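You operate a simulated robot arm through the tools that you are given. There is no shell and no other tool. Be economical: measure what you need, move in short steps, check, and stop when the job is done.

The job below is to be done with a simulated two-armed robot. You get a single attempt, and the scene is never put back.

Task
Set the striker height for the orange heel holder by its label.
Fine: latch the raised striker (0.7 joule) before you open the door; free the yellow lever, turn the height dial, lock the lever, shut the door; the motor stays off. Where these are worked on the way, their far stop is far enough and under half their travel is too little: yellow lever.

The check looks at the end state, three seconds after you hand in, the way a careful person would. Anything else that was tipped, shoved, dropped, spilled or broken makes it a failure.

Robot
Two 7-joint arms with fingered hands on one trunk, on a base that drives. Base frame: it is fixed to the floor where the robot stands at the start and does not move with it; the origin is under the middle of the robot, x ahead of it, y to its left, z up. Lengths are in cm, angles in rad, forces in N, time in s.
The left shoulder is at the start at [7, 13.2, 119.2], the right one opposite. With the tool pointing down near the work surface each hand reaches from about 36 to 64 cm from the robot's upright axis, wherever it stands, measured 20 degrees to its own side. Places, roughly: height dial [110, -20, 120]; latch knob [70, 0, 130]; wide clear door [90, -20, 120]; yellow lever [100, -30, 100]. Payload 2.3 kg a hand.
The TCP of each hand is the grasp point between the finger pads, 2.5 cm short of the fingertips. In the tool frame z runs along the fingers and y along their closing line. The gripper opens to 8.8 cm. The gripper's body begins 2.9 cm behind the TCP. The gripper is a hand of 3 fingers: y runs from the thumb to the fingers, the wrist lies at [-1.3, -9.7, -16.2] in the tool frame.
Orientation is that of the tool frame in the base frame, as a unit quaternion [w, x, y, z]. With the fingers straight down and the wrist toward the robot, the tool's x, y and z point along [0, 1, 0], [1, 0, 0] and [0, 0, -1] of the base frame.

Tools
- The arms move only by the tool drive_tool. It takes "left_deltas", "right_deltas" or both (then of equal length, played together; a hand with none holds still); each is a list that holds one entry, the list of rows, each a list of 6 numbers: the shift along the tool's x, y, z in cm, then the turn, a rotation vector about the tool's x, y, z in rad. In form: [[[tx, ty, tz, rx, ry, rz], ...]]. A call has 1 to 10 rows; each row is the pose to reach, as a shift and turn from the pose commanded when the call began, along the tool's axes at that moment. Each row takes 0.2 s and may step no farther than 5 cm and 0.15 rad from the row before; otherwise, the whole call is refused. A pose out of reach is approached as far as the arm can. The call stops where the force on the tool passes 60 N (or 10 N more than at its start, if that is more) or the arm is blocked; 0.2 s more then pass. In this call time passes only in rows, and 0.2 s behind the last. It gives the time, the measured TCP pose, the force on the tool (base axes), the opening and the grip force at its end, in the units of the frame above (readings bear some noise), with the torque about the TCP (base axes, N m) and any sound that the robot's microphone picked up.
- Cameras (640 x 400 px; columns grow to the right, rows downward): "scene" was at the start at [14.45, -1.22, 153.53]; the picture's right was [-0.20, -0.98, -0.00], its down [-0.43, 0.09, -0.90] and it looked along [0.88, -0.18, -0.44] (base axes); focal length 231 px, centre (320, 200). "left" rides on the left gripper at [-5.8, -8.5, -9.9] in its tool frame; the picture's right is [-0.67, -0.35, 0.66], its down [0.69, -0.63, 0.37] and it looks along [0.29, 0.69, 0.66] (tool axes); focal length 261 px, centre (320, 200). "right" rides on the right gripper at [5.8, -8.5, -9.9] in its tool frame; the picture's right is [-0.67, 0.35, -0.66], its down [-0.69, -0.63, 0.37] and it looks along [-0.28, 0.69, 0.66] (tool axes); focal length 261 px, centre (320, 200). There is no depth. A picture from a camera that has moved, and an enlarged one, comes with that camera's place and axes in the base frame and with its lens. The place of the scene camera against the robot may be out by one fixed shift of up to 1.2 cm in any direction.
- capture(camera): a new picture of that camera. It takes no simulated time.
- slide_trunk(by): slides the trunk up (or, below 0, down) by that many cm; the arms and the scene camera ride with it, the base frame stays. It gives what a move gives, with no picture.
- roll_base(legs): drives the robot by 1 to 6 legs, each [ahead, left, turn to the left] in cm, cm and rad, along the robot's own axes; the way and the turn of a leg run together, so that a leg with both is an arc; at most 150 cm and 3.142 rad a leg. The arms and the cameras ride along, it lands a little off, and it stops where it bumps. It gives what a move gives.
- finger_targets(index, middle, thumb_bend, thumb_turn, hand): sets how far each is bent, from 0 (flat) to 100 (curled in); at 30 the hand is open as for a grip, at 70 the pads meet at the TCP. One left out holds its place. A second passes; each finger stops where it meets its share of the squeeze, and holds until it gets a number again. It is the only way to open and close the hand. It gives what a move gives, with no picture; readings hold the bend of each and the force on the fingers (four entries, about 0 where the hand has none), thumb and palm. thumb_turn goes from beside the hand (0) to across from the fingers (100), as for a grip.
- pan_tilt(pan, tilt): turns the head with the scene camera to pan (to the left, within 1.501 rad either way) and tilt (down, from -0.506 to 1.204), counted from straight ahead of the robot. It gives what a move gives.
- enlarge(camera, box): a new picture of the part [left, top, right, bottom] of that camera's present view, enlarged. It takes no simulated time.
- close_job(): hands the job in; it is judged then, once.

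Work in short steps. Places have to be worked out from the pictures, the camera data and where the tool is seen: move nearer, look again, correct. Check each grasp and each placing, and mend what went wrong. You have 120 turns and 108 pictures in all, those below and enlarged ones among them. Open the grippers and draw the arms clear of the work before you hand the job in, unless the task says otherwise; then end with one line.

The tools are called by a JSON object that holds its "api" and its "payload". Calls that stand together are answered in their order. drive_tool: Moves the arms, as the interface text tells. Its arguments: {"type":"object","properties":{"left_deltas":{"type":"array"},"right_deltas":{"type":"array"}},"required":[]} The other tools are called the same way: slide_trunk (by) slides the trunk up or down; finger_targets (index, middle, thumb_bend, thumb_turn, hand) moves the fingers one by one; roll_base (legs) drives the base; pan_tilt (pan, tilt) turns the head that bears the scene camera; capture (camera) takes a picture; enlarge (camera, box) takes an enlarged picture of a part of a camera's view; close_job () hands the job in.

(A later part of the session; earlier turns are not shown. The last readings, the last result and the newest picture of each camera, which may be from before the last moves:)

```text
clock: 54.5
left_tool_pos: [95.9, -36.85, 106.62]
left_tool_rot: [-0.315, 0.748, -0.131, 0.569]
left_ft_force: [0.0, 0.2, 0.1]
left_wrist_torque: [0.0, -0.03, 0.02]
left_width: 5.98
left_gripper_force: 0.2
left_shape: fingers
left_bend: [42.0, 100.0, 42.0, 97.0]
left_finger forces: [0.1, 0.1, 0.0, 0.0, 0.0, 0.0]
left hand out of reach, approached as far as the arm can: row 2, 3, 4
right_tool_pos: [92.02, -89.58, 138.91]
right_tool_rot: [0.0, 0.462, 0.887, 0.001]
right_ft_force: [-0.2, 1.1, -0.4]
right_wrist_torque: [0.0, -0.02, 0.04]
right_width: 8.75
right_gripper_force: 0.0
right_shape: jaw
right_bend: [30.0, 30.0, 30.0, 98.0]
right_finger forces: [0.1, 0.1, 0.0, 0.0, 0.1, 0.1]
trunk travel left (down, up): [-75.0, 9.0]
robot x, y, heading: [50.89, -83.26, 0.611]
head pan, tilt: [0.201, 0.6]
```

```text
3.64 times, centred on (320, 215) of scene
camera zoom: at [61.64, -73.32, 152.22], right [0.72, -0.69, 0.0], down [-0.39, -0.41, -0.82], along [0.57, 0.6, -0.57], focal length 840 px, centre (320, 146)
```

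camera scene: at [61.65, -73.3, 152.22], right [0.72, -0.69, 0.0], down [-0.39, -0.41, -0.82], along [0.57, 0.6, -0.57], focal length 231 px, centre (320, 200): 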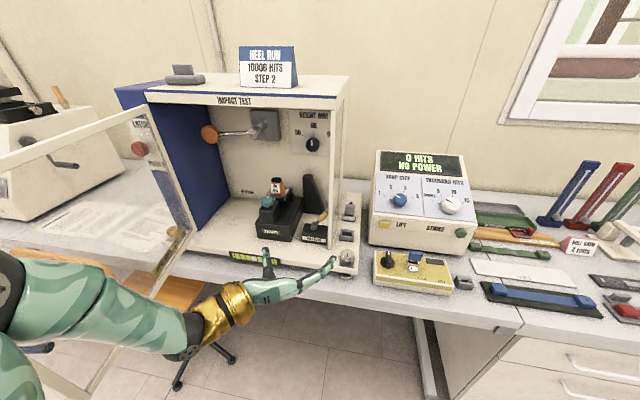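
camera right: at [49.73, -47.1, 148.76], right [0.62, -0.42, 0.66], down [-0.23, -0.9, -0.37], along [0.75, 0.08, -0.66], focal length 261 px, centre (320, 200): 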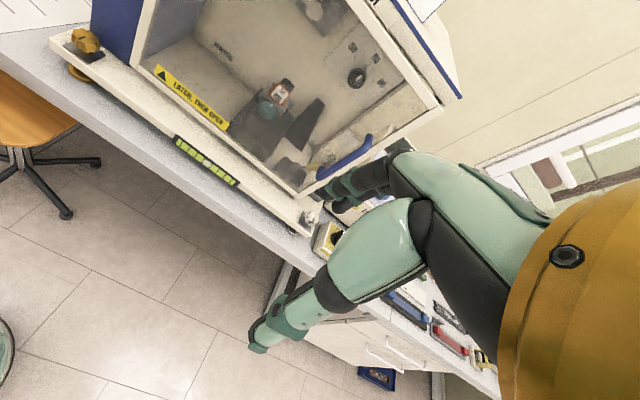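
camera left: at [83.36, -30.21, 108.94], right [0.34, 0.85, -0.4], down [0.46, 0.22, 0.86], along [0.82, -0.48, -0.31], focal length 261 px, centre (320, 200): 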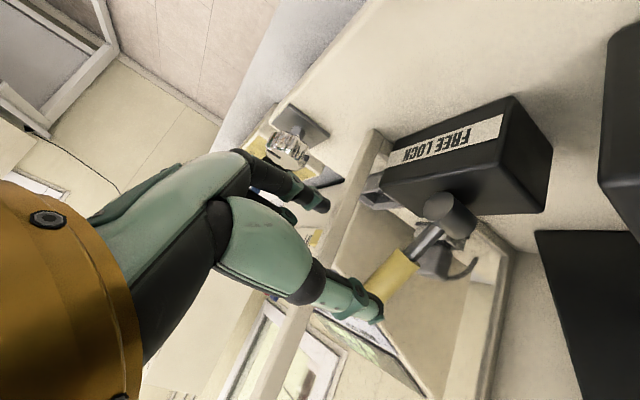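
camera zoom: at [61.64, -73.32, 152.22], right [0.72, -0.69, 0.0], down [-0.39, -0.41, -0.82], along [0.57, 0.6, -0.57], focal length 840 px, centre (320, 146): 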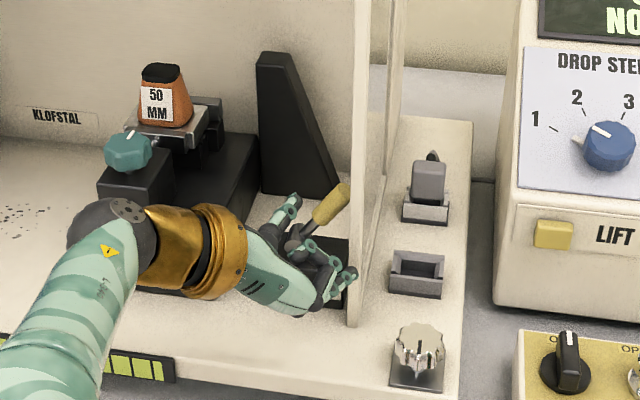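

The arm ran out of reach, and the image shows the index would hit the right post. Better: come from above-left with the closing line front-to-back, ring the handle (as with the door handle) and pull. I retreat and begin re-orienting the left hand.

{"api": "drive_tool", "payload": {"left_deltas": [[[0, 0, -4, 0, 0, 0], [0, 0, -8, 0, 0, 0], [0, 0, -12, 0, 0, 0]]]}}

{"api": "drive_tool", "payload": {"left_deltas": [[[0, 0, 0, 0.018, -0.088, -0.12], [0, 0, 0, 0.036, -0.175, -0.24], [0, 0, 0, 0.054, -0.263, -0.36], [0, 0, 0, 0.072, -0.351, -0.48], [0, 0, 0, 0.09, -0.439, -0.6], [0, 0, 0, 0.107, -0.525, -0.72], [0, 0, 0, 0.125, -0.613, -0.84], [0, 0, 0, 0.143, -0.7, -0.96], [0, 0, 0, 0.161, -0.788, -1.08], [0, 0, 0, 0.179, -0.876, -1.2]]]}}

{"api": "drive_tool", "payload": {"left_deltas": [[[0, 0, 0, 0.018, -0.088, -0.12], [0, 0, 0, 0.036, -0.175, -0.24], [0, 0, 0, 0.054, -0.263, -0.36], [0, 0, 0, 0.072, -0.351, -0.48], [0, 0, 0, 0.09, -0.439, -0.6], [0, 0, 0, 0.107, -0.525, -0.72], [0, 0, 0, 0.125, -0.613, -0.84], [0, 0, 0, 0.143, -0.7, -0.96], [0, 0, 0, 0.161, -0.788, -1.08], [0, 0, 0, 0.179, -0.876, -1.2]]]}}

{"api": "finger_targets", "payload": {"hand": "left", "index": 30, "middle": 30, "thumb_bend": 30}}

{"api": "capture", "payload": {"camera": "scene"}}

```text
clock: 55.3
left_tool_pos: [84.61, -40.62, 108.55]
left_tool_rot: [-0.317, 0.746, -0.131, 0.57]
left_ft_force: [0.0, -0.1, -0.5]
left_wrist_torque: [0.0, 0.0, -0.02]
left_width: 5.96
left_gripper_force: 0.0
left_shape: fingers
left_bend: [42.0, 100.0, 42.0, 98.0]
left_finger forces: [0.1, 0.1, 0.1, 0.1, 0.0, 0.0]
right_tool_pos: [91.93, -89.53, 138.78]
right_tool_rot: [0.0, 0.463, 0.887, 0.0]
right_ft_force: [0.1, 0.7, -0.1]
right_wrist_torque: [-0.01, 0.02, 0.02]
right_width: 8.76
right_gripper_force: 0.0
right_shape: jaw
right_bend: [30.0, 30.0, 30.0, 98.0]
right_finger forces: [0.0, 0.0, 0.1, 0.0, 0.0, 0.0]
trunk travel left (down, up): [-75.0, 9.0]
robot x, y, heading: [50.82, -83.44, 0.613]
head pan, tilt: [0.201, 0.6]
```

```text
clock: 57.5
left_tool_pos: [84.63, -40.6, 108.38]
left_tool_rot: [-0.033, 0.82, 0.485, 0.302]
left_ft_force: [-0.1, -0.5, -0.3]
left_wrist_torque: [0.0, -0.02, -0.03]
left_width: 5.95
left_gripper_force: 0.0
left_shape: fingers
left_bend: [42.0, 100.0, 42.0, 98.0]
left_finger forces: [0.0, 0.0, 0.0, 0.0, 0.0, 0.1]
right_tool_pos: [92.03, -89.54, 138.83]
right_tool_rot: [0.0, 0.462, 0.887, 0.0]
right_ft_force: [-0.3, 0.5, -1.0]
right_wrist_torque: [-0.02, 0.01, -0.01]
right_width: 8.78
right_gripper_force: 0.1
right_shape: jaw
right_bend: [30.0, 30.0, 30.0, 98.0]
right_finger forces: [0.0, 0.0, 0.0, 0.0, 0.0, 0.1]
trunk travel left (down, up): [-75.0, 9.0]
robot x, y, heading: [50.88, -83.41, 0.612]
head pan, tilt: [0.201, 0.6]
```

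```text
clock: 59.7
left_tool_pos: [84.62, -40.48, 108.5]
left_tool_rot: [0.267, 0.453, 0.841, -0.127]
left_ft_force: [-0.5, -0.2, 0.6]
left_wrist_torque: [0.04, 0.0, -0.01]
left_width: 5.96
left_gripper_force: 0.1
left_shape: fingers
left_bend: [42.0, 100.0, 42.0, 98.0]
left_finger forces: [0.0, 0.1, 0.0, 0.1, 0.0, 0.0]
right_tool_pos: [92.06, -89.6, 138.71]
right_tool_rot: [0.0, 0.463, 0.886, -0.001]
right_ft_force: [-0.5, 0.2, 0.4]
right_wrist_torque: [0.01, -0.05, -0.04]
right_width: 8.75
right_gripper_force: 0.0
right_shape: jaw
right_bend: [30.0, 30.0, 30.0, 98.0]
right_finger forces: [0.0, 0.1, 0.0, 0.0, 0.1, 0.0]
trunk travel left (down, up): [-75.0, 9.0]
robot x, y, heading: [51.02, -83.11, 0.607]
head pan, tilt: [0.201, 0.6]
```

```text
clock: 60.7
left_tool_pos: [84.72, -40.51, 108.47]
left_tool_rot: [0.265, 0.455, 0.841, -0.126]
left_ft_force: [0.3, -0.4, -0.3]
left_wrist_torque: [-0.02, 0.05, -0.02]
left_width: 8.44
left_gripper_force: 0.0
left_shape: fingers
left_bend: [30.0, 30.0, 30.0, 98.0]
left_finger forces: [0.1, 0.0, 0.0, 0.0, 0.0, 0.0]
right_tool_pos: [92.09, -89.6, 138.74]
right_tool_rot: [0.0, 0.462, 0.887, 0.0]
right_ft_force: [-0.6, 0.1, -1.1]
right_wrist_torque: [0.01, 0.02, 0.01]
right_width: 8.77
right_gripper_force: 0.1
right_shape: jaw
right_bend: [30.0, 30.0, 30.0, 98.0]
right_finger forces: [0.0, 0.1, 0.1, 0.0, 0.0, 0.0]
trunk travel left (down, up): [-75.0, 9.0]
robot x, y, heading: [50.52, -83.18, 0.607]
head pan, tilt: [0.201, 0.6]
```

```text
50 pictures are left
camera scene: at [61.62, -73.33, 152.23], right [0.72, -0.69, 0.0], down [-0.39, -0.41, -0.82], along [0.57, 0.6, -0.57], focal length 231 px, centre (320, 200)
```

scene: 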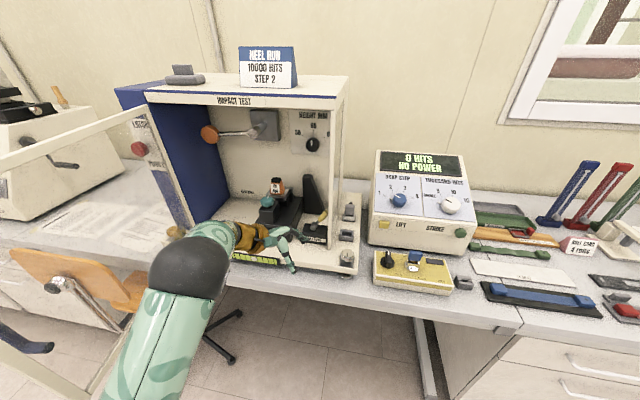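

Orientation is right (closing line along depth, pointing right-down). I raise the hand 4 cm and drive the base 10 cm forward for reach, then look.

{"api": "drive_tool", "payload": {"left_deltas": [[[-1.1, 0, -1.65, 0, 0, 0], [-2.2, 0, -3.3, 0, 0, 0]]]}}

{"api": "roll_base", "payload": {"legs": [[10, 0, 0]]}}

{"api": "capture", "payload": {"camera": "left"}}

{"api": "capture", "payload": {"camera": "scene"}}

```text
clock: 61.3
left_tool_pos: [84.56, -40.56, 112.38]
left_tool_rot: [0.266, 0.455, 0.841, -0.126]
left_ft_force: [-0.5, -0.2, 0.0]
left_wrist_torque: [-0.02, 0.0, 0.02]
left_width: 8.44
left_gripper_force: 0.0
left_shape: fingers
left_bend: [30.0, 30.0, 30.0, 98.0]
left_finger forces: [0.1, 0.0, 0.0, 0.1, 0.1, 0.0]
right_tool_pos: [91.98, -89.56, 138.75]
right_tool_rot: [0.0, 0.463, 0.887, -0.001]
right_ft_force: [0.0, 0.4, -0.1]
right_wrist_torque: [-0.03, -0.01, 0.0]
right_width: 8.78
right_gripper_force: 0.0
right_shape: jaw
right_bend: [30.0, 30.0, 30.0, 98.0]
right_finger forces: [0.0, 0.0, 0.1, 0.1, 0.0, 0.0]
trunk travel left (down, up): [-75.0, 9.0]
robot x, y, heading: [51.03, -83.55, 0.608]
head pan, tilt: [0.201, 0.6]
```

```text
clock: 62.5
left_tool_pos: [92.42, -35.2, 112.66]
left_tool_rot: [0.266, 0.455, 0.84, -0.125]
left_ft_force: [-0.8, 0.0, 0.2]
left_wrist_torque: [-0.01, 0.0, 0.03]
left_width: 8.44
left_gripper_force: 0.0
left_shape: fingers
left_bend: [30.0, 30.0, 30.0, 98.0]
left_finger forces: [0.0, 0.0, 0.0, 0.0, 0.0, 0.0]
right_tool_pos: [99.7, -84.25, 138.96]
right_tool_rot: [0.0, 0.462, 0.887, 0.002]
right_ft_force: [-0.2, -0.4, 0.9]
right_wrist_torque: [0.02, -0.02, 0.02]
right_width: 8.75
right_gripper_force: 0.1
right_shape: jaw
right_bend: [30.0, 30.0, 30.0, 98.0]
right_finger forces: [0.1, 0.0, 0.0, 0.0, 0.0, 0.1]
trunk travel left (down, up): [-75.0, 9.0]
robot x, y, heading: [58.76, -77.29, 0.609]
head pan, tilt: [0.201, 0.6]
```

```text
49 pictures are left
camera left: at [84.49, -39.36, 123.84], right [0.23, -0.96, -0.18], down [-0.7, -0.03, -0.71], along [0.67, 0.29, -0.68], focal length 261 px, centre (320, 200)
```

left: 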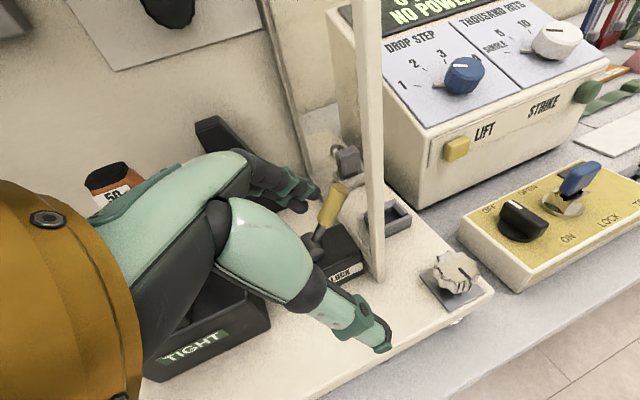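

```text
48 pictures are left
camera scene: at [69.26, -68.03, 152.28], right [0.72, -0.69, 0.0], down [-0.39, -0.41, -0.83], along [0.57, 0.6, -0.56], focal length 231 px, centre (320, 200)
```

scene: 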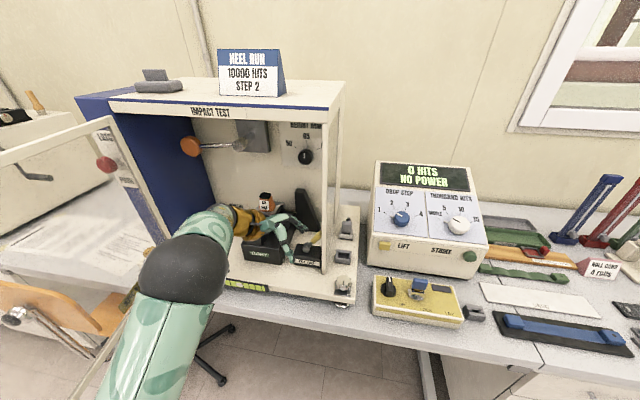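

The left camera gives the handle middle ≈(u41.8,w6.9,z105.5). I move 9 cm deeper, staying 6 cm up-left of it, and look.

{"api": "drive_tool", "payload": {"left_deltas": [[[0.4, 3, 0, 0, 0, 0], [0.8, 6, 0.5, 0, 0, 0], [1.3, 9, 1.5, 0, 0, 0]]]}}

{"api": "capture", "payload": {"camera": "left"}}

{"api": "enlarge", "payload": {"camera": "scene", "box": [240, 170, 360, 290]}}

```text
clock: 63.3
left_tool_pos: [99.7, -30.19, 110.4]
left_tool_rot: [0.266, 0.454, 0.841, -0.128]
left_ft_force: [0.0, 0.8, 0.1]
left_wrist_torque: [0.01, 0.05, 0.0]
left_width: 8.44
left_gripper_force: 0.0
left_shape: fingers
left_bend: [30.0, 30.0, 30.0, 98.0]
left_finger forces: [0.0, 0.0, 0.0, 0.1, 0.0, 0.0]
left hand out of reach, approached as far as the arm can: row 3
right_tool_pos: [100.31, -83.71, 138.66]
right_tool_rot: [-0.001, 0.462, 0.887, -0.001]
right_ft_force: [0.7, 0.5, -0.4]
right_wrist_torque: [0.01, 0.01, -0.03]
right_width: 8.78
right_gripper_force: 0.1
right_shape: jaw
right_bend: [30.0, 30.0, 30.0, 98.0]
right_finger forces: [0.1, 0.0, 0.0, 0.0, 0.1, 0.0]
trunk travel left (down, up): [-75.0, 9.0]
robot x, y, heading: [59.18, -77.67, 0.61]
head pan, tilt: [0.201, 0.6]
```

```text
47 pictures are left
camera left: at [91.87, -34.39, 121.7], right [0.23, -0.96, -0.17], down [-0.71, -0.04, -0.7], along [0.67, 0.28, -0.69], focal length 261 px, centre (320, 200)
```

left: 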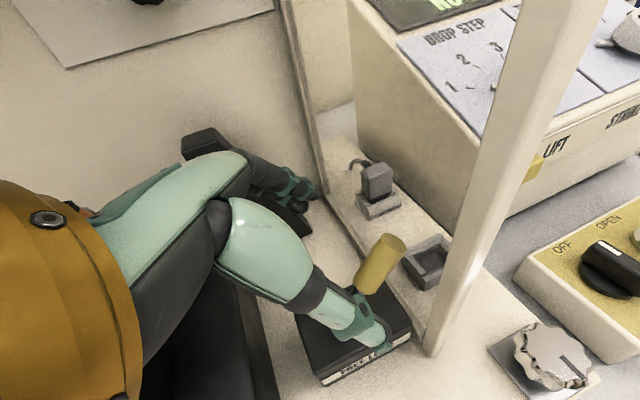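

```text
3.33 times, centred on (300, 230) of scene
camera zoom: at [69.83, -67.43, 152.2], right [0.72, -0.69, 0.0], down [-0.39, -0.41, -0.82], along [0.57, 0.6, -0.57], focal length 770 px, centre (387, 100)
```

zoom: 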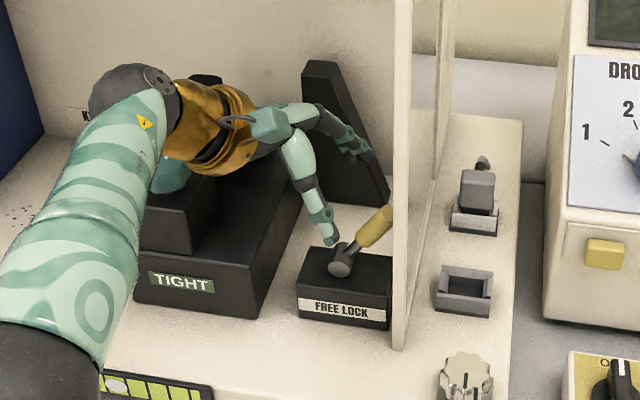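

TCP is 5.5 cm from the handle along the tool axis. I advance along it in steps, with small corrections.

{"api": "drive_tool", "payload": {"left_deltas": [[[-0.1, -0.2, 1.5, 0, 0, 0], [-0.2, -0.4, 3, 0, 0, 0], [-0.3, -0.5, 4.3, 0, 0, 0], [-0.3, -0.5, 5.3, 0, 0, 0]]]}}

{"api": "capture", "payload": {"camera": "left"}}

{"api": "enlarge", "payload": {"camera": "scene", "box": [240, 170, 360, 290]}}

```text
clock: 64.3
left_tool_pos: [101.15, -33.43, 106.54]
left_tool_rot: [0.266, 0.455, 0.84, -0.126]
left_ft_force: [0.7, -0.6, 0.5]
left_wrist_torque: [-0.02, 0.01, 0.04]
left_width: 8.46
left_gripper_force: 0.0
left_shape: fingers
left_bend: [30.0, 30.0, 30.0, 98.0]
left_finger forces: [0.1, 0.1, 0.0, 0.1, 0.1, 0.0]
right_tool_pos: [100.18, -83.97, 138.78]
right_tool_rot: [0.0, 0.462, 0.887, 0.0]
right_ft_force: [0.1, -0.5, 0.1]
right_wrist_torque: [-0.03, 0.03, 0.03]
right_width: 8.76
right_gripper_force: 0.1
right_shape: jaw
right_bend: [30.0, 30.0, 30.0, 98.0]
right_finger forces: [0.1, 0.0, 0.1, 0.0, 0.0, 0.1]
trunk travel left (down, up): [-75.0, 9.0]
robot x, y, heading: [59.17, -77.45, 0.61]
head pan, tilt: [0.201, 0.6]
```

```text
45 pictures are left
camera left: at [93.28, -37.58, 117.66], right [0.23, -0.96, -0.18], down [-0.71, -0.04, -0.71], along [0.67, 0.28, -0.69], focal length 261 px, centre (320, 200)
```

left: 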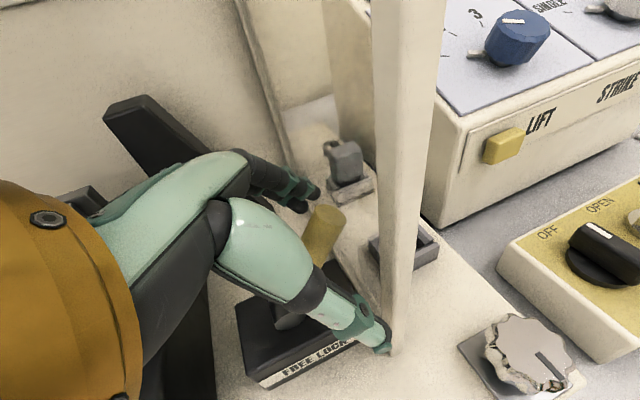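

```text
3.33 times, centred on (300, 230) of scene
camera zoom: at [69.74, -67.71, 152.23], right [0.72, -0.69, 0.0], down [-0.39, -0.41, -0.82], along [0.57, 0.6, -0.57], focal length 770 px, centre (387, 100)
```

zoom: 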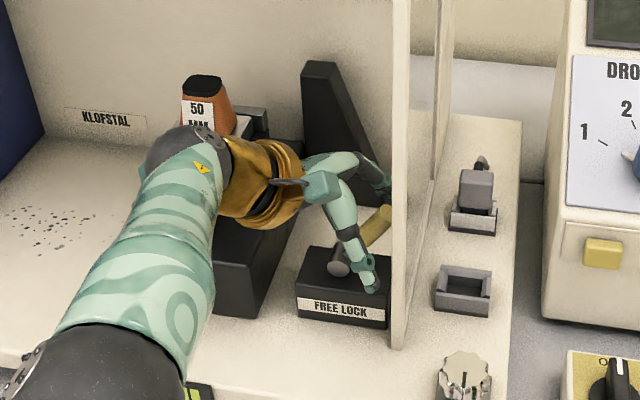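

The hand straddles the yellow handle, fingers behind and thumb in front. I close on it.

{"api": "finger_targets", "payload": {"hand": "left", "index": 72, "middle": 72, "thumb_bend": 72}}

{"api": "capture", "payload": {"camera": "left"}}

{"api": "enlarge", "payload": {"camera": "scene", "box": [240, 170, 360, 290]}}

```text
clock: 65.3
left_tool_pos: [101.04, -33.41, 106.39]
left_tool_rot: [0.266, 0.456, 0.84, -0.127]
left_ft_force: [-0.3, -0.2, -0.3]
left_wrist_torque: [-0.03, -0.03, -0.03]
left_width: 0.0
left_gripper_force: 3.0
left_shape: fingers
left_bend: [72.0, 71.0, 71.0, 98.0]
left_finger forces: [1.6, 2.2, 0.0, 0.1, 3.0, 0.0]
right_tool_pos: [100.21, -84.0, 138.66]
right_tool_rot: [0.0, 0.463, 0.887, 0.0]
right_ft_force: [-0.4, -0.4, 0.5]
right_wrist_torque: [-0.01, 0.0, 0.03]
right_width: 8.78
right_gripper_force: 0.2
right_shape: jaw
right_bend: [30.0, 30.0, 30.0, 98.0]
right_finger forces: [0.0, 0.1, 0.0, 0.1, 0.0, 0.0]
trunk travel left (down, up): [-75.0, 9.0]
robot x, y, heading: [58.79, -77.62, 0.607]
head pan, tilt: [0.201, 0.6]
```

```text
43 pictures are left
camera left: at [93.33, -37.55, 117.64], right [0.23, -0.96, -0.18], down [-0.71, -0.04, -0.71], along [0.67, 0.28, -0.69], focal length 261 px, centre (320, 200)
```

left: 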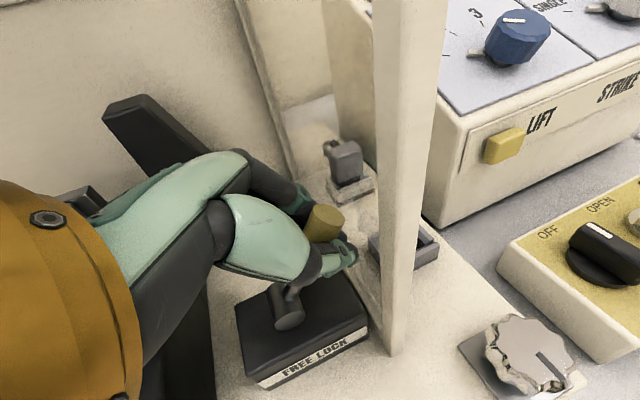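

```text
3.33 times, centred on (300, 230) of scene
camera zoom: at [69.79, -67.67, 152.22], right [0.72, -0.69, 0.0], down [-0.39, -0.41, -0.82], along [0.57, 0.6, -0.57], focal length 770 px, centre (387, 100)
```

zoom: 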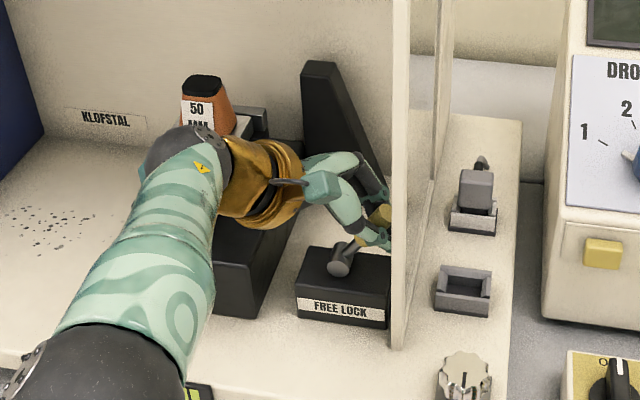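

The fingers ring the handle. I pull it up-left along its arc in small steps, turning the hand a little with it.

{"api": "drive_tool", "payload": {"left_deltas": [[[0.4, 0, -0.64, 0, -0.05, 0], [0.9, 0, -1.2, 0, -0.1, 0], [1.4, 0, -1.7, 0, -0.15, 0], [2.05, 0, -2.15, 0, -0.2, 0]]]}}

{"api": "capture", "payload": {"camera": "left"}}

{"api": "enlarge", "payload": {"camera": "scene", "box": [240, 170, 360, 290]}}

```text
clock: 66.3
left_tool_pos: [99.33, -30.91, 106.99]
left_tool_rot: [0.348, 0.439, 0.81, -0.172]
left_ft_force: [0.0, -0.1, 0.9]
left_wrist_torque: [-0.01, 0.03, -0.02]
left_width: 0.0
left_gripper_force: 0.1
left_shape: fingers
left_bend: [72.0, 72.0, 71.0, 97.0]
left_finger forces: [0.0, 0.0, 0.1, 0.0, 0.0, 0.0]
right_tool_pos: [100.0, -83.73, 138.74]
right_tool_rot: [0.0, 0.462, 0.887, 0.0]
right_ft_force: [0.8, -0.1, 0.0]
right_wrist_torque: [0.0, -0.02, 0.0]
right_width: 8.74
right_gripper_force: 0.1
right_shape: jaw
right_bend: [30.0, 30.0, 30.0, 98.0]
right_finger forces: [0.1, 0.0, 0.0, 0.0, 0.0, 0.0]
trunk travel left (down, up): [-75.0, 9.0]
robot x, y, heading: [59.21, -77.64, 0.609]
head pan, tilt: [0.201, 0.6]
```

```text
41 pictures are left
camera left: at [90.31, -33.15, 117.88], right [0.23, -0.97, 0.01], down [-0.63, -0.16, -0.76], along [0.74, 0.17, -0.65], focal length 261 px, centre (320, 200)
```

left: 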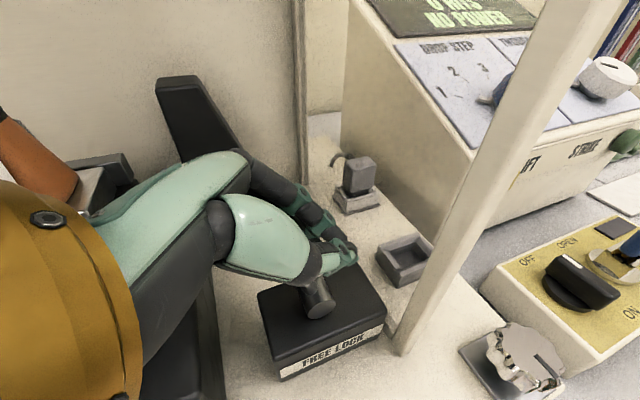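

```text
3.33 times, centred on (300, 230) of scene
camera zoom: at [69.69, -67.53, 152.22], right [0.72, -0.69, 0.0], down [-0.39, -0.41, -0.82], along [0.57, 0.6, -0.57], focal length 770 px, centre (387, 100)
```

zoom: 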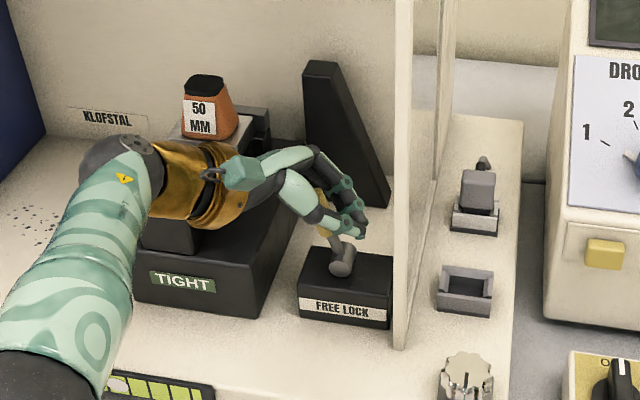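

The lever swung over past vertical with little force. From here I'll finish by pushing from its right: open, slip off up-right (handle passes between thumb and fingers).

{"api": "finger_targets", "payload": {"hand": "left", "index": 30, "middle": 30, "thumb_bend": 30}}

{"api": "drive_tool", "payload": {"left_deltas": [[[-2, 0, -0.8, 0, 0.1, 0], [-4, 0, -1.5, 0, 0.2, 0], [-6, 0, -2.2, 0, 0.3, 0], [-7, 0, -2.7, 0, 0.4, 0], [-7.5, 0, -3, 0, 0.5, 0], [-7.5, 0, -3, 0, 0.6, 0]]]}}

{"api": "finger_targets", "payload": {"hand": "left", "index": 70, "middle": 70, "thumb_bend": 70}}

{"api": "capture", "payload": {"camera": "left"}}

{"api": "enlarge", "payload": {"camera": "scene", "box": [240, 170, 360, 290]}}

```text
clock: 67.3
left_tool_pos: [99.53, -31.07, 107.13]
left_tool_rot: [0.347, 0.441, 0.81, -0.171]
left_ft_force: [-0.2, -0.3, 0.9]
left_wrist_torque: [-0.01, 0.04, 0.05]
left_width: 8.41
left_gripper_force: 0.0
left_shape: fingers
left_bend: [30.0, 30.0, 30.0, 97.0]
left_finger forces: [0.0, 0.1, 0.0, 0.0, 0.0, 0.1]
right_tool_pos: [100.19, -83.94, 138.64]
right_tool_rot: [-0.001, 0.463, 0.887, 0.0]
right_ft_force: [-0.1, -0.5, 0.0]
right_wrist_torque: [0.02, -0.02, -0.01]
right_width: 8.76
right_gripper_force: 0.1
right_shape: jaw
right_bend: [30.0, 30.0, 30.0, 98.0]
right_finger forces: [0.0, 0.0, 0.0, 0.1, 0.1, 0.1]
trunk travel left (down, up): [-75.0, 9.0]
robot x, y, heading: [59.17, -77.66, 0.613]
head pan, tilt: [0.201, 0.6]
```

```text
clock: 68.7
left_tool_pos: [101.2, -33.8, 114.6]
left_tool_rot: [0.094, 0.471, 0.877, -0.033]
left_ft_force: [-0.3, 0.4, -0.5]
left_wrist_torque: [-0.03, -0.03, -0.02]
left_width: 8.45
left_gripper_force: 0.1
left_shape: fingers
left_bend: [30.0, 30.0, 30.0, 97.0]
left_finger forces: [0.0, 0.1, 0.0, 0.0, 0.1, 0.0]
right_tool_pos: [100.09, -83.9, 138.76]
right_tool_rot: [-0.001, 0.462, 0.887, 0.001]
right_ft_force: [0.6, -0.3, 0.2]
right_wrist_torque: [0.02, -0.01, 0.0]
right_width: 8.75
right_gripper_force: 0.0
right_shape: jaw
right_bend: [30.0, 30.0, 30.0, 98.0]
right_finger forces: [0.0, 0.0, 0.0, 0.0, 0.1, 0.1]
trunk travel left (down, up): [-75.0, 9.0]
robot x, y, heading: [59.12, -77.43, 0.611]
head pan, tilt: [0.201, 0.6]
```

```text
clock: 69.7
left_tool_pos: [100.99, -33.6, 114.63]
left_tool_rot: [0.094, 0.471, 0.877, -0.034]
left_ft_force: [-0.1, 0.7, 0.8]
left_wrist_torque: [0.01, 0.01, 0.03]
left_width: 0.0
left_gripper_force: 0.0
left_shape: fingers
left_bend: [70.0, 70.0, 70.0, 97.0]
left_finger forces: [0.0, 0.1, 0.0, 0.0, 0.0, 0.0]
right_tool_pos: [99.99, -83.88, 138.78]
right_tool_rot: [0.0, 0.462, 0.887, 0.0]
right_ft_force: [0.2, 0.2, -0.1]
right_wrist_torque: [0.0, 0.0, 0.01]
right_width: 8.76
right_gripper_force: 0.1
right_shape: jaw
right_bend: [30.0, 30.0, 30.0, 98.0]
right_finger forces: [0.0, 0.0, 0.1, 0.0, 0.1, 0.0]
trunk travel left (down, up): [-75.0, 9.0]
robot x, y, heading: [59.02, -77.66, 0.607]
head pan, tilt: [0.201, 0.6]
```

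```text
39 pictures are left
camera left: at [95.7, -41.66, 125.15], right [0.16, -0.84, -0.52], down [-0.84, 0.16, -0.51], along [0.51, 0.52, -0.68], focal length 261 px, centre (320, 200)
```

left: 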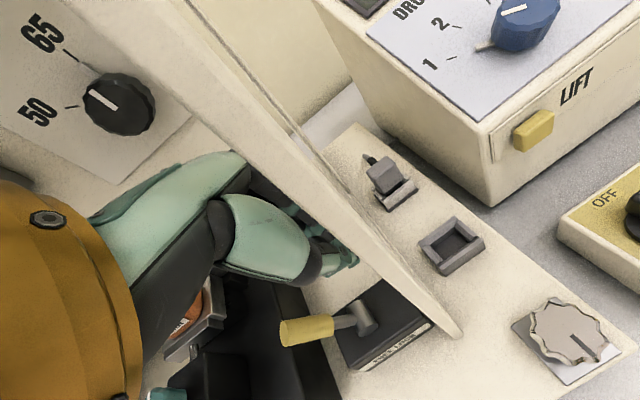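

```text
3.33 times, centred on (300, 230) of scene
camera zoom: at [69.72, -67.68, 152.23], right [0.72, -0.69, 0.0], down [-0.39, -0.41, -0.82], along [0.57, 0.6, -0.57], focal length 770 px, centre (387, 100)
```

zoom: 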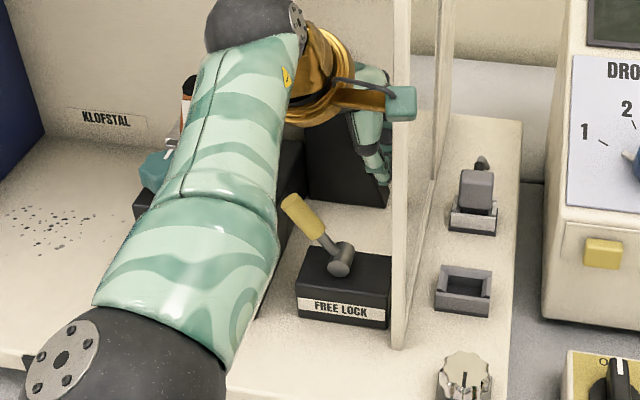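

The lever now leans fully left at FREE. I nudge it gently from the right to confirm it is at its stop.

{"api": "drive_tool", "payload": {"left_deltas": [[[0.8, 0, 4.2, 0, 0, 0], [1.6, 0, 8.4, 0, 0, 0], [2.6, 0, 8.2, 0, 0, 0], [3.6, 0, 8, 0, 0, 0], [4.1, 0, 7.9, 0, 0, 0], [4.6, 0, 7.8, 0, 0, 0], [5.1, 0, 7.7, 0, 0, 0], [5.6, 0, 7.6, 0, 0, 0]]]}}

{"api": "enlarge", "payload": {"camera": "scene", "box": [240, 170, 360, 290]}}

```text
clock: 71.5
left_tool_pos: [99.21, -30.49, 105.98]
left_tool_rot: [0.093, 0.471, 0.876, -0.034]
left_ft_force: [1.1, -1.2, 0.9]
left_wrist_torque: [-0.03, -0.04, 0.0]
left_width: 0.01
left_gripper_force: 0.2
left_shape: fingers
left_bend: [70.0, 69.0, 70.0, 97.0]
left_finger forces: [0.0, 1.2, 0.0, 0.0, 0.0, 0.1]
right_tool_pos: [100.22, -83.91, 138.69]
right_tool_rot: [-0.001, 0.462, 0.887, 0.0]
right_ft_force: [-0.7, 0.3, 0.1]
right_wrist_torque: [0.02, -0.01, 0.01]
right_width: 8.77
right_gripper_force: 0.0
right_shape: jaw
right_bend: [30.0, 30.0, 30.0, 98.0]
right_finger forces: [0.0, 0.0, 0.1, 0.1, 0.0, 0.0]
trunk travel left (down, up): [-75.0, 9.0]
robot x, y, heading: [59.12, -77.22, 0.609]
head pan, tilt: [0.201, 0.6]
```

```text
3.33 times, centred on (300, 230) of scene
camera zoom: at [69.85, -67.75, 152.22], right [0.72, -0.69, 0.0], down [-0.39, -0.41, -0.82], along [0.57, 0.6, -0.57], focal length 770 px, centre (387, 100)
```

zoom: 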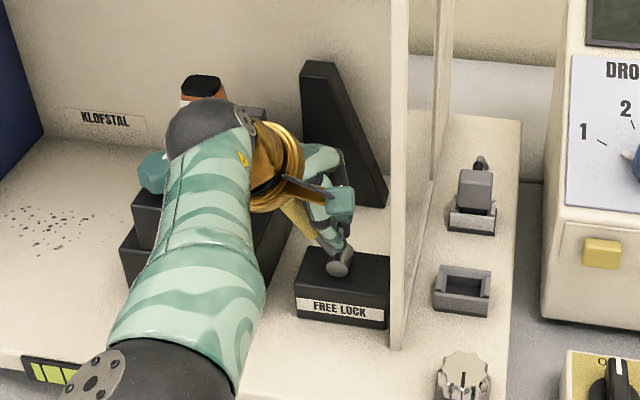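

Light contact (1 N). I push a little further to find the stop.

{"api": "drive_tool", "payload": {"left_deltas": [[[0.4, 0, 0, 0, 0, 0], [0.8, 0, 0, 0, 0, 0], [1.2, 0, 0, 0, 0, 0], [1.6, 0, 0, 0, 0, 0]]]}}

```text
clock: 72.5
left_tool_pos: [98.43, -29.25, 105.8]
left_tool_rot: [0.093, 0.472, 0.876, -0.034]
left_ft_force: [5.0, -5.2, 0.5]
left_wrist_torque: [-0.09, -0.08, 0.01]
left_width: 0.0
left_gripper_force: 2.7
left_shape: fingers
left_bend: [69.0, 69.0, 70.0, 95.0]
left_finger forces: [1.3, 0.7, 0.1, 0.0, 4.1, 0.1]
right_tool_pos: [100.39, -84.21, 138.79]
right_tool_rot: [-0.002, 0.464, 0.886, 0.001]
right_ft_force: [0.7, -0.4, 0.3]
right_wrist_torque: [-0.05, 0.02, -0.01]
right_width: 8.76
right_gripper_force: 0.1
right_shape: jaw
right_bend: [30.0, 30.0, 30.0, 98.0]
right_finger forces: [0.1, 0.0, 0.0, 0.0, 0.0, 0.0]
trunk travel left (down, up): [-75.0, 9.0]
robot x, y, heading: [58.64, -77.44, 0.609]
head pan, tilt: [0.201, 0.6]
```

{"api": "drive_tool", "payload": {"left_deltas": [[[0.4, 0, 0, 0, 0, 0], [0.8, 0, 0, 0, 0, 0], [1.2, 0, 0, 0, 0, 0]]]}}

{"api": "drive_tool", "payload": {"left_deltas": [[[-3, 0, 0.5, 0, 0, 0], [-5, 0, -3, 0, 0, 0], [-5, 0, -7, 0, 0, 0], [-5, 0, -10, 0, 0, 0]]]}}

{"api": "enlarge", "payload": {"camera": "scene", "box": [240, 170, 360, 290]}}

{"api": "capture", "payload": {"camera": "left"}}

```text
clock: 73.3
left_tool_pos: [97.35, -27.91, 105.46]
left_tool_rot: [0.091, 0.469, 0.878, -0.032]
left_ft_force: [-0.7, 0.3, 0.2]
left_wrist_torque: [-0.03, 0.0, 0.02]
left_width: 0.27
left_gripper_force: 0.7
left_shape: fingers
left_bend: [68.0, 70.0, 68.0, 97.0]
left_finger forces: [0.5, 0.0, 0.0, 0.0, 0.9, 0.0]
right_tool_pos: [100.21, -84.14, 138.65]
right_tool_rot: [-0.001, 0.461, 0.887, 0.001]
right_ft_force: [0.0, -0.1, 0.6]
right_wrist_torque: [0.03, 0.03, -0.01]
right_width: 8.74
right_gripper_force: 0.0
right_shape: jaw
right_bend: [30.0, 30.0, 30.0, 98.0]
right_finger forces: [0.0, 0.0, 0.0, 0.0, 0.0, 0.0]
trunk travel left (down, up): [-75.0, 9.0]
robot x, y, heading: [59.39, -77.78, 0.611]
head pan, tilt: [0.201, 0.6]
```

```text
clock: 74.3
left_tool_pos: [98.73, -30.34, 116.26]
left_tool_rot: [0.094, 0.47, 0.877, -0.033]
left_ft_force: [0.5, -0.1, 0.2]
left_wrist_torque: [-0.04, -0.01, 0.0]
left_width: 0.0
left_gripper_force: 0.1
left_shape: fingers
left_bend: [70.0, 70.0, 70.0, 98.0]
left_finger forces: [0.0, 0.1, 0.0, 0.0, 0.0, 0.0]
right_tool_pos: [100.0, -83.62, 138.81]
right_tool_rot: [0.0, 0.463, 0.887, 0.0]
right_ft_force: [-0.3, -0.5, -0.5]
right_wrist_torque: [-0.03, -0.01, 0.01]
right_width: 8.74
right_gripper_force: 0.0
right_shape: jaw
right_bend: [30.0, 30.0, 30.0, 98.0]
right_finger forces: [0.1, 0.1, 0.1, 0.1, 0.0, 0.0]
trunk travel left (down, up): [-75.0, 9.0]
robot x, y, heading: [58.97, -77.6, 0.609]
head pan, tilt: [0.201, 0.6]
```

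```text
3.33 times, centred on (300, 230) of scene
camera zoom: at [69.62, -67.47, 152.22], right [0.72, -0.69, 0.0], down [-0.39, -0.41, -0.82], along [0.57, 0.6, -0.57], focal length 770 px, centre (387, 100)
```

zoom: 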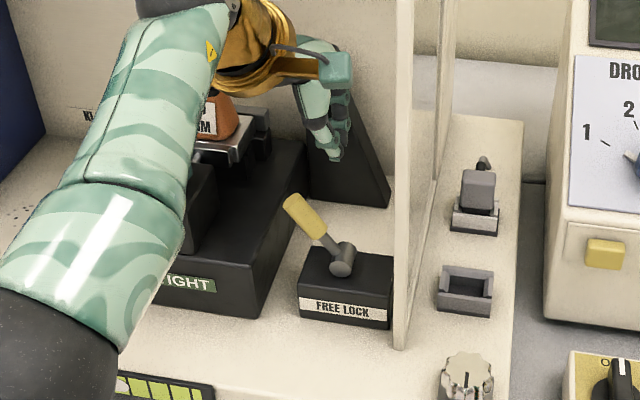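

```text
35 pictures are left
camera left: at [93.44, -38.36, 126.89], right [0.16, -0.84, -0.52], down [-0.84, 0.16, -0.51], along [0.51, 0.52, -0.68], focal length 261 px, centre (320, 200)
```

left: 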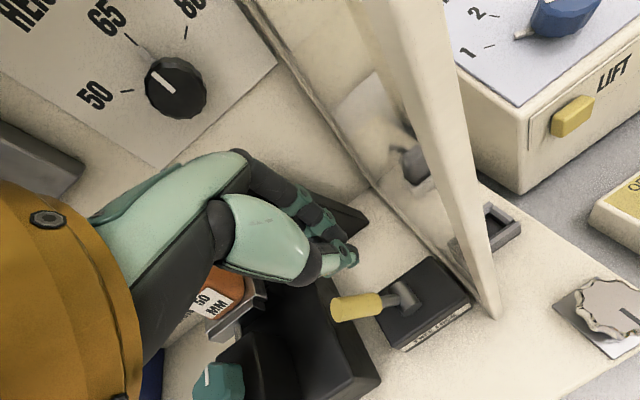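

The lever sits at the same FREE stop. Next the dial, ≈(u35,w22.3,z123). I draw the hand back out, level it, and pitch it to point forward again.

{"api": "drive_tool", "payload": {"left_deltas": [[[0, -4, -1, 0, 0.05, 0], [0.3, -8, -2, 0, 0.1, 0], [0.6, -12, -4, 0, 0.15, 0], [1, -14, -6, 0, 0.2, 0]]]}}

{"api": "drive_tool", "payload": {"left_deltas": [[[0, 0, 0, -0.15, 0, 0], [0, 0, 0, -0.3, 0, 0], [0, 0, 0, -0.45, 0, 0], [0, 0, 0, -0.6, 0, 0], [0, 0, 0, -0.75, 0, 0], [0, 0, 0, -0.9, 0, 0], [0, 0, 0, -1.05, 0, 0], [0, 0, 0, -1.2, 0, 0], [0, 0, 0, -1.35, 0, 0], [0, 0, 0, -1.5, 0, 0]]]}}

{"api": "finger_targets", "payload": {"hand": "left", "index": 30, "middle": 30, "thumb_bend": 30}}

{"api": "capture", "payload": {"camera": "left"}}

{"api": "capture", "payload": {"camera": "scene"}}

```text
clock: 75.3
left_tool_pos: [85.89, -36.81, 121.51]
left_tool_rot: [0.006, 0.471, 0.882, 0.013]
left_ft_force: [-0.3, -0.2, 0.6]
left_wrist_torque: [0.02, -0.03, -0.01]
left_width: 0.0
left_gripper_force: 0.0
left_shape: fingers
left_bend: [70.0, 70.0, 70.0, 98.0]
left_finger forces: [0.0, 0.1, 0.1, 0.0, 0.0, 0.0]
right_tool_pos: [100.03, -84.4, 138.68]
right_tool_rot: [-0.001, 0.462, 0.887, 0.001]
right_ft_force: [-0.6, -0.9, -0.2]
right_wrist_torque: [0.01, -0.01, -0.03]
right_width: 8.76
right_gripper_force: 0.0
right_shape: jaw
right_bend: [30.0, 30.0, 30.0, 98.0]
right_finger forces: [0.1, 0.1, 0.0, 0.0, 0.0, 0.1]
trunk travel left (down, up): [-75.0, 9.0]
robot x, y, heading: [58.82, -77.5, 0.61]
head pan, tilt: [0.201, 0.6]
```

```text
clock: 77.5
left_tool_pos: [86.06, -36.62, 121.39]
left_tool_rot: [0.316, 0.35, 0.65, 0.595]
left_ft_force: [0.5, 0.2, 1.1]
left_wrist_torque: [0.01, -0.01, -0.01]
left_width: 0.0
left_gripper_force: 0.1
left_shape: fingers
left_bend: [70.0, 70.0, 70.0, 98.0]
left_finger forces: [0.0, 0.0, 0.0, 0.0, 0.0, 0.1]
left hand out of reach, approached as far as the arm can: row 3, 10
right_tool_pos: [100.22, -83.97, 138.71]
right_tool_rot: [-0.001, 0.463, 0.886, 0.0]
right_ft_force: [0.8, 0.0, -0.2]
right_wrist_torque: [-0.01, 0.05, -0.04]
right_width: 8.77
right_gripper_force: 0.1
right_shape: jaw
right_bend: [30.0, 30.0, 30.0, 98.0]
right_finger forces: [0.0, 0.1, 0.0, 0.0, 0.1, 0.0]
trunk travel left (down, up): [-75.0, 9.0]
robot x, y, heading: [59.13, -77.53, 0.609]
head pan, tilt: [0.201, 0.6]
```

```text
clock: 78.5
left_tool_pos: [85.84, -36.59, 121.48]
left_tool_rot: [0.317, 0.349, 0.65, 0.596]
left_ft_force: [0.3, -0.4, 0.3]
left_wrist_torque: [0.02, 0.01, -0.01]
left_width: 8.42
left_gripper_force: 0.1
left_shape: fingers
left_bend: [30.0, 30.0, 30.0, 98.0]
left_finger forces: [0.0, 0.0, 0.1, 0.0, 0.0, 0.0]
right_tool_pos: [100.09, -83.96, 138.68]
right_tool_rot: [0.0, 0.462, 0.887, 0.0]
right_ft_force: [0.0, 0.8, -0.7]
right_wrist_torque: [-0.01, 0.02, -0.01]
right_width: 8.76
right_gripper_force: 0.0
right_shape: jaw
right_bend: [30.0, 30.0, 30.0, 98.0]
right_finger forces: [0.1, 0.0, 0.0, 0.0, 0.0, 0.1]
trunk travel left (down, up): [-75.0, 9.0]
robot x, y, heading: [59.23, -77.63, 0.604]
head pan, tilt: [0.201, 0.6]
```

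```text
34 pictures are left
camera left: at [80.11, -47.27, 113.93], right [0.89, -0.21, -0.41], down [-0.13, 0.74, -0.66], along [0.44, 0.64, 0.63], focal length 261 px, centre (320, 200)
```

left: 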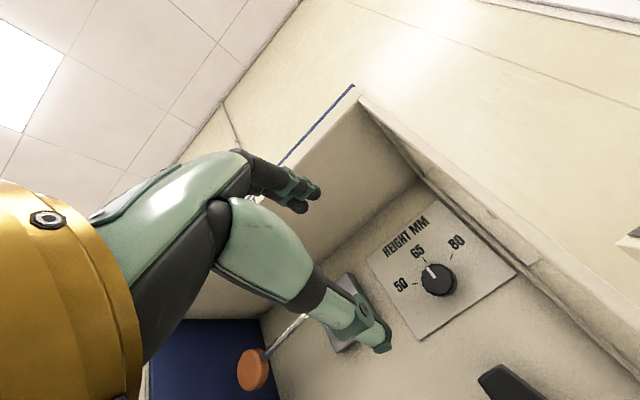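

```text
33 pictures are left
camera scene: at [69.7, -67.67, 152.23], right [0.72, -0.69, 0.0], down [-0.39, -0.41, -0.82], along [0.57, 0.6, -0.57], focal length 231 px, centre (320, 200)
```

scene: 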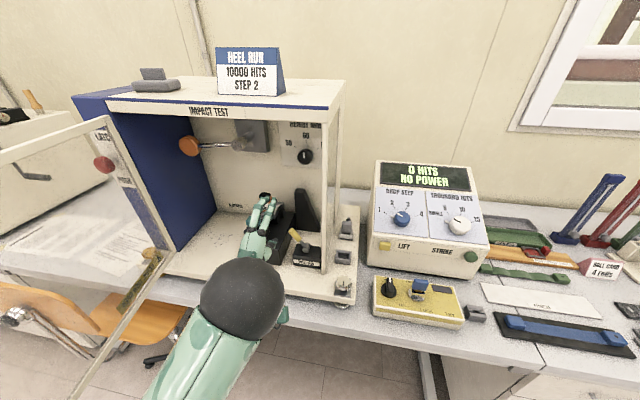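

The wrist would pass low over the lever if the hand stays fingers-up, so I roll it clockwise ≈1.9 rad (wrist to upper left), leaving room to turn the dial counter-clockwise.

{"api": "drive_tool", "payload": {"left_deltas": [[[0, 0, 0, 0, 0, 0.15], [0, 0, 0, 0, 0, 0.3], [0, 0, 0, 0, 0, 0.45], [0, 0, 0, 0, 0, 0.6], [0, 0, 0, 0, 0, 0.75], [0, 0, 0, 0, 0, 0.9], [0, 0, 0, 0, 0, 1.05], [0, 0, 0, 0, 0, 1.2], [0, 0, 0, 0, 0, 1.35], [0, 0, 0, 0, 0, 1.5]]]}}

{"api": "roll_base", "payload": {"legs": [[2, 5, 0]]}}

{"api": "drive_tool", "payload": {"left_deltas": [[[0, 0, 0, 0, 0, 0.13], [0, 0, 0, 0, 0, 0.26], [0, 0, 0, 0, 0, 0.4]]]}}

{"api": "capture", "payload": {"camera": "left"}}

```text
clock: 80.7
left_tool_pos: [85.91, -36.71, 121.46]
left_tool_rot: [-0.174, 0.7, 0.236, 0.651]
left_ft_force: [-1.1, 0.2, 0.0]
left_wrist_torque: [0.01, -0.01, -0.01]
left_width: 8.47
left_gripper_force: 0.0
left_shape: fingers
left_bend: [30.0, 30.0, 30.0, 98.0]
left_finger forces: [0.1, 0.1, 0.0, 0.0, 0.0, 0.1]
left hand out of reach, approached as far as the arm can: row 1, 2
right_tool_pos: [100.19, -84.0, 138.76]
right_tool_rot: [-0.001, 0.462, 0.887, 0.001]
right_ft_force: [0.6, -0.1, -0.3]
right_wrist_torque: [-0.03, 0.0, -0.01]
right_width: 8.77
right_gripper_force: 0.2
right_shape: jaw
right_bend: [30.0, 30.0, 30.0, 98.0]
right_finger forces: [0.0, 0.0, 0.0, 0.1, 0.0, 0.0]
trunk travel left (down, up): [-75.0, 9.0]
robot x, y, heading: [59.26, -77.76, 0.609]
head pan, tilt: [0.201, 0.6]
```

```text
clock: 81.6
left_tool_pos: [84.89, -32.33, 121.71]
left_tool_rot: [-0.175, 0.699, 0.235, 0.653]
left_ft_force: [0.1, -0.6, -0.3]
left_wrist_torque: [-0.01, -0.05, 0.03]
left_width: 8.47
left_gripper_force: 0.1
left_shape: fingers
left_bend: [30.0, 30.0, 30.0, 98.0]
left_finger forces: [0.1, 0.1, 0.0, 0.0, 0.0, 0.0]
right_tool_pos: [99.11, -79.76, 138.63]
right_tool_rot: [-0.002, 0.464, 0.886, 0.004]
right_ft_force: [0.2, -0.7, -0.2]
right_wrist_torque: [0.07, 0.02, 0.02]
right_width: 8.74
right_gripper_force: 0.1
right_shape: jaw
right_bend: [30.0, 30.0, 30.0, 98.0]
right_finger forces: [0.0, 0.0, 0.0, 0.0, 0.0, 0.0]
trunk travel left (down, up): [-75.0, 9.0]
robot x, y, heading: [58.06, -72.34, 0.608]
head pan, tilt: [0.201, 0.6]
```

```text
clock: 82.4
left_tool_pos: [84.55, -30.99, 121.46]
left_tool_rot: [-0.298, 0.731, 0.104, 0.605]
left_ft_force: [-0.2, -0.4, -0.3]
left_wrist_torque: [-0.01, 0.0, -0.02]
left_width: 8.46
left_gripper_force: 0.0
left_shape: fingers
left_bend: [30.0, 30.0, 30.0, 98.0]
left_finger forces: [0.1, 0.0, 0.1, 0.1, 0.0, 0.0]
right_tool_pos: [98.86, -78.82, 138.84]
right_tool_rot: [0.0, 0.463, 0.886, 0.001]
right_ft_force: [0.3, -0.4, -0.5]
right_wrist_torque: [-0.05, 0.0, 0.04]
right_width: 8.74
right_gripper_force: 0.0
right_shape: jaw
right_bend: [30.0, 30.0, 30.0, 98.0]
right_finger forces: [0.0, 0.0, 0.0, 0.1, 0.1, 0.0]
trunk travel left (down, up): [-75.0, 9.0]
robot x, y, heading: [57.96, -72.31, 0.608]
head pan, tilt: [0.201, 0.6]
```

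```text
32 pictures are left
camera left: at [70.43, -28.52, 119.5], right [0.19, 0.79, -0.59], down [0.15, 0.57, 0.81], along [0.97, -0.24, -0.01], focal length 261 px, centre (320, 200)
```

left: 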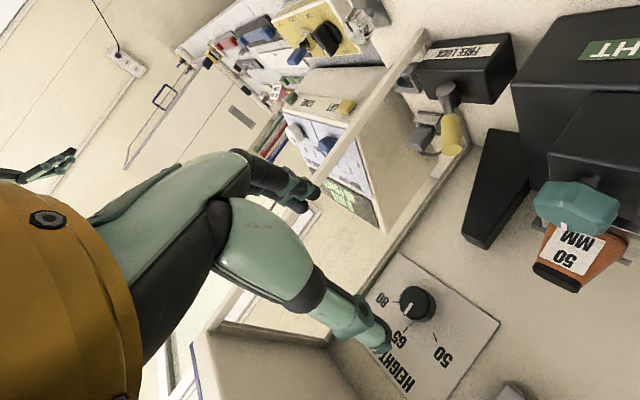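

The dial centre is ≈(u35.0,w22.8,z122.9). I align laterally and advance to about 9 cm from the panel.

{"api": "drive_tool", "payload": {"left_deltas": [[[1.7, 2.0, 3, 0, 0.05, 0], [3.3, 3.9, 6, 0, 0.09, 0], [3.7, 3.7, 10.7, 0, 0.09, 0], [4.1, 3.5, 15.4, 0, 0.09, 0], [4.4, 3.3, 20, 0, 0.09, 0]]]}}

{"api": "capture", "payload": {"camera": "left"}}

{"api": "capture", "payload": {"camera": "scene"}}

```text
clock: 83.6
left_tool_pos: [104.22, -23.64, 122.31]
left_tool_rot: [-0.303, 0.707, 0.083, 0.634]
left_ft_force: [0.6, -0.2, 0.5]
left_wrist_torque: [0.0, 0.0, 0.03]
left_width: 8.46
left_gripper_force: 0.0
left_shape: fingers
left_bend: [30.0, 30.0, 30.0, 97.0]
left_finger forces: [0.1, 0.1, 0.1, 0.0, 0.0, 0.0]
right_tool_pos: [99.06, -78.62, 138.7]
right_tool_rot: [0.0, 0.463, 0.886, -0.001]
right_ft_force: [-1.0, -0.2, 0.4]
right_wrist_torque: [0.01, -0.02, -0.02]
right_width: 8.73
right_gripper_force: 0.0
right_shape: jaw
right_bend: [30.0, 30.0, 30.0, 98.0]
right_finger forces: [0.0, 0.1, 0.1, 0.0, 0.0, 0.1]
trunk travel left (down, up): [-75.0, 9.0]
robot x, y, heading: [57.95, -72.6, 0.611]
head pan, tilt: [0.201, 0.6]
```

```text
31 pictures are left
camera left: at [90.41, -20.55, 119.86], right [0.26, 0.81, -0.53], down [0.12, 0.52, 0.85], along [0.96, -0.28, 0.04], focal length 261 px, centre (320, 200)
```

left: 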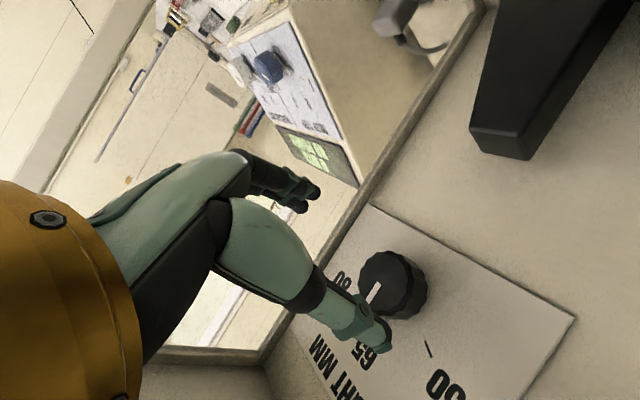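

```text
30 pictures are left
camera scene: at [68.72, -62.21, 152.2], right [0.72, -0.69, 0.0], down [-0.39, -0.41, -0.82], along [0.57, 0.6, -0.57], focal length 231 px, centre (320, 200)
```

scene: 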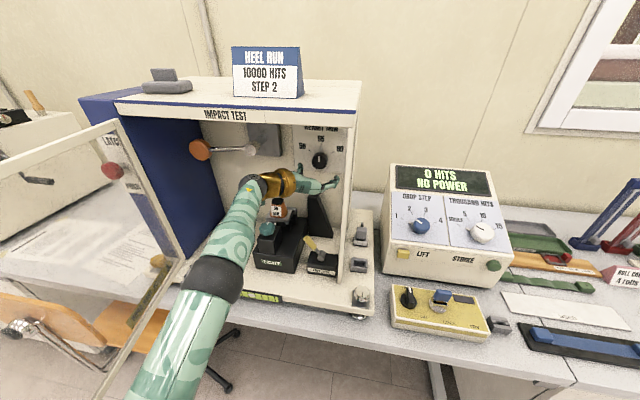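

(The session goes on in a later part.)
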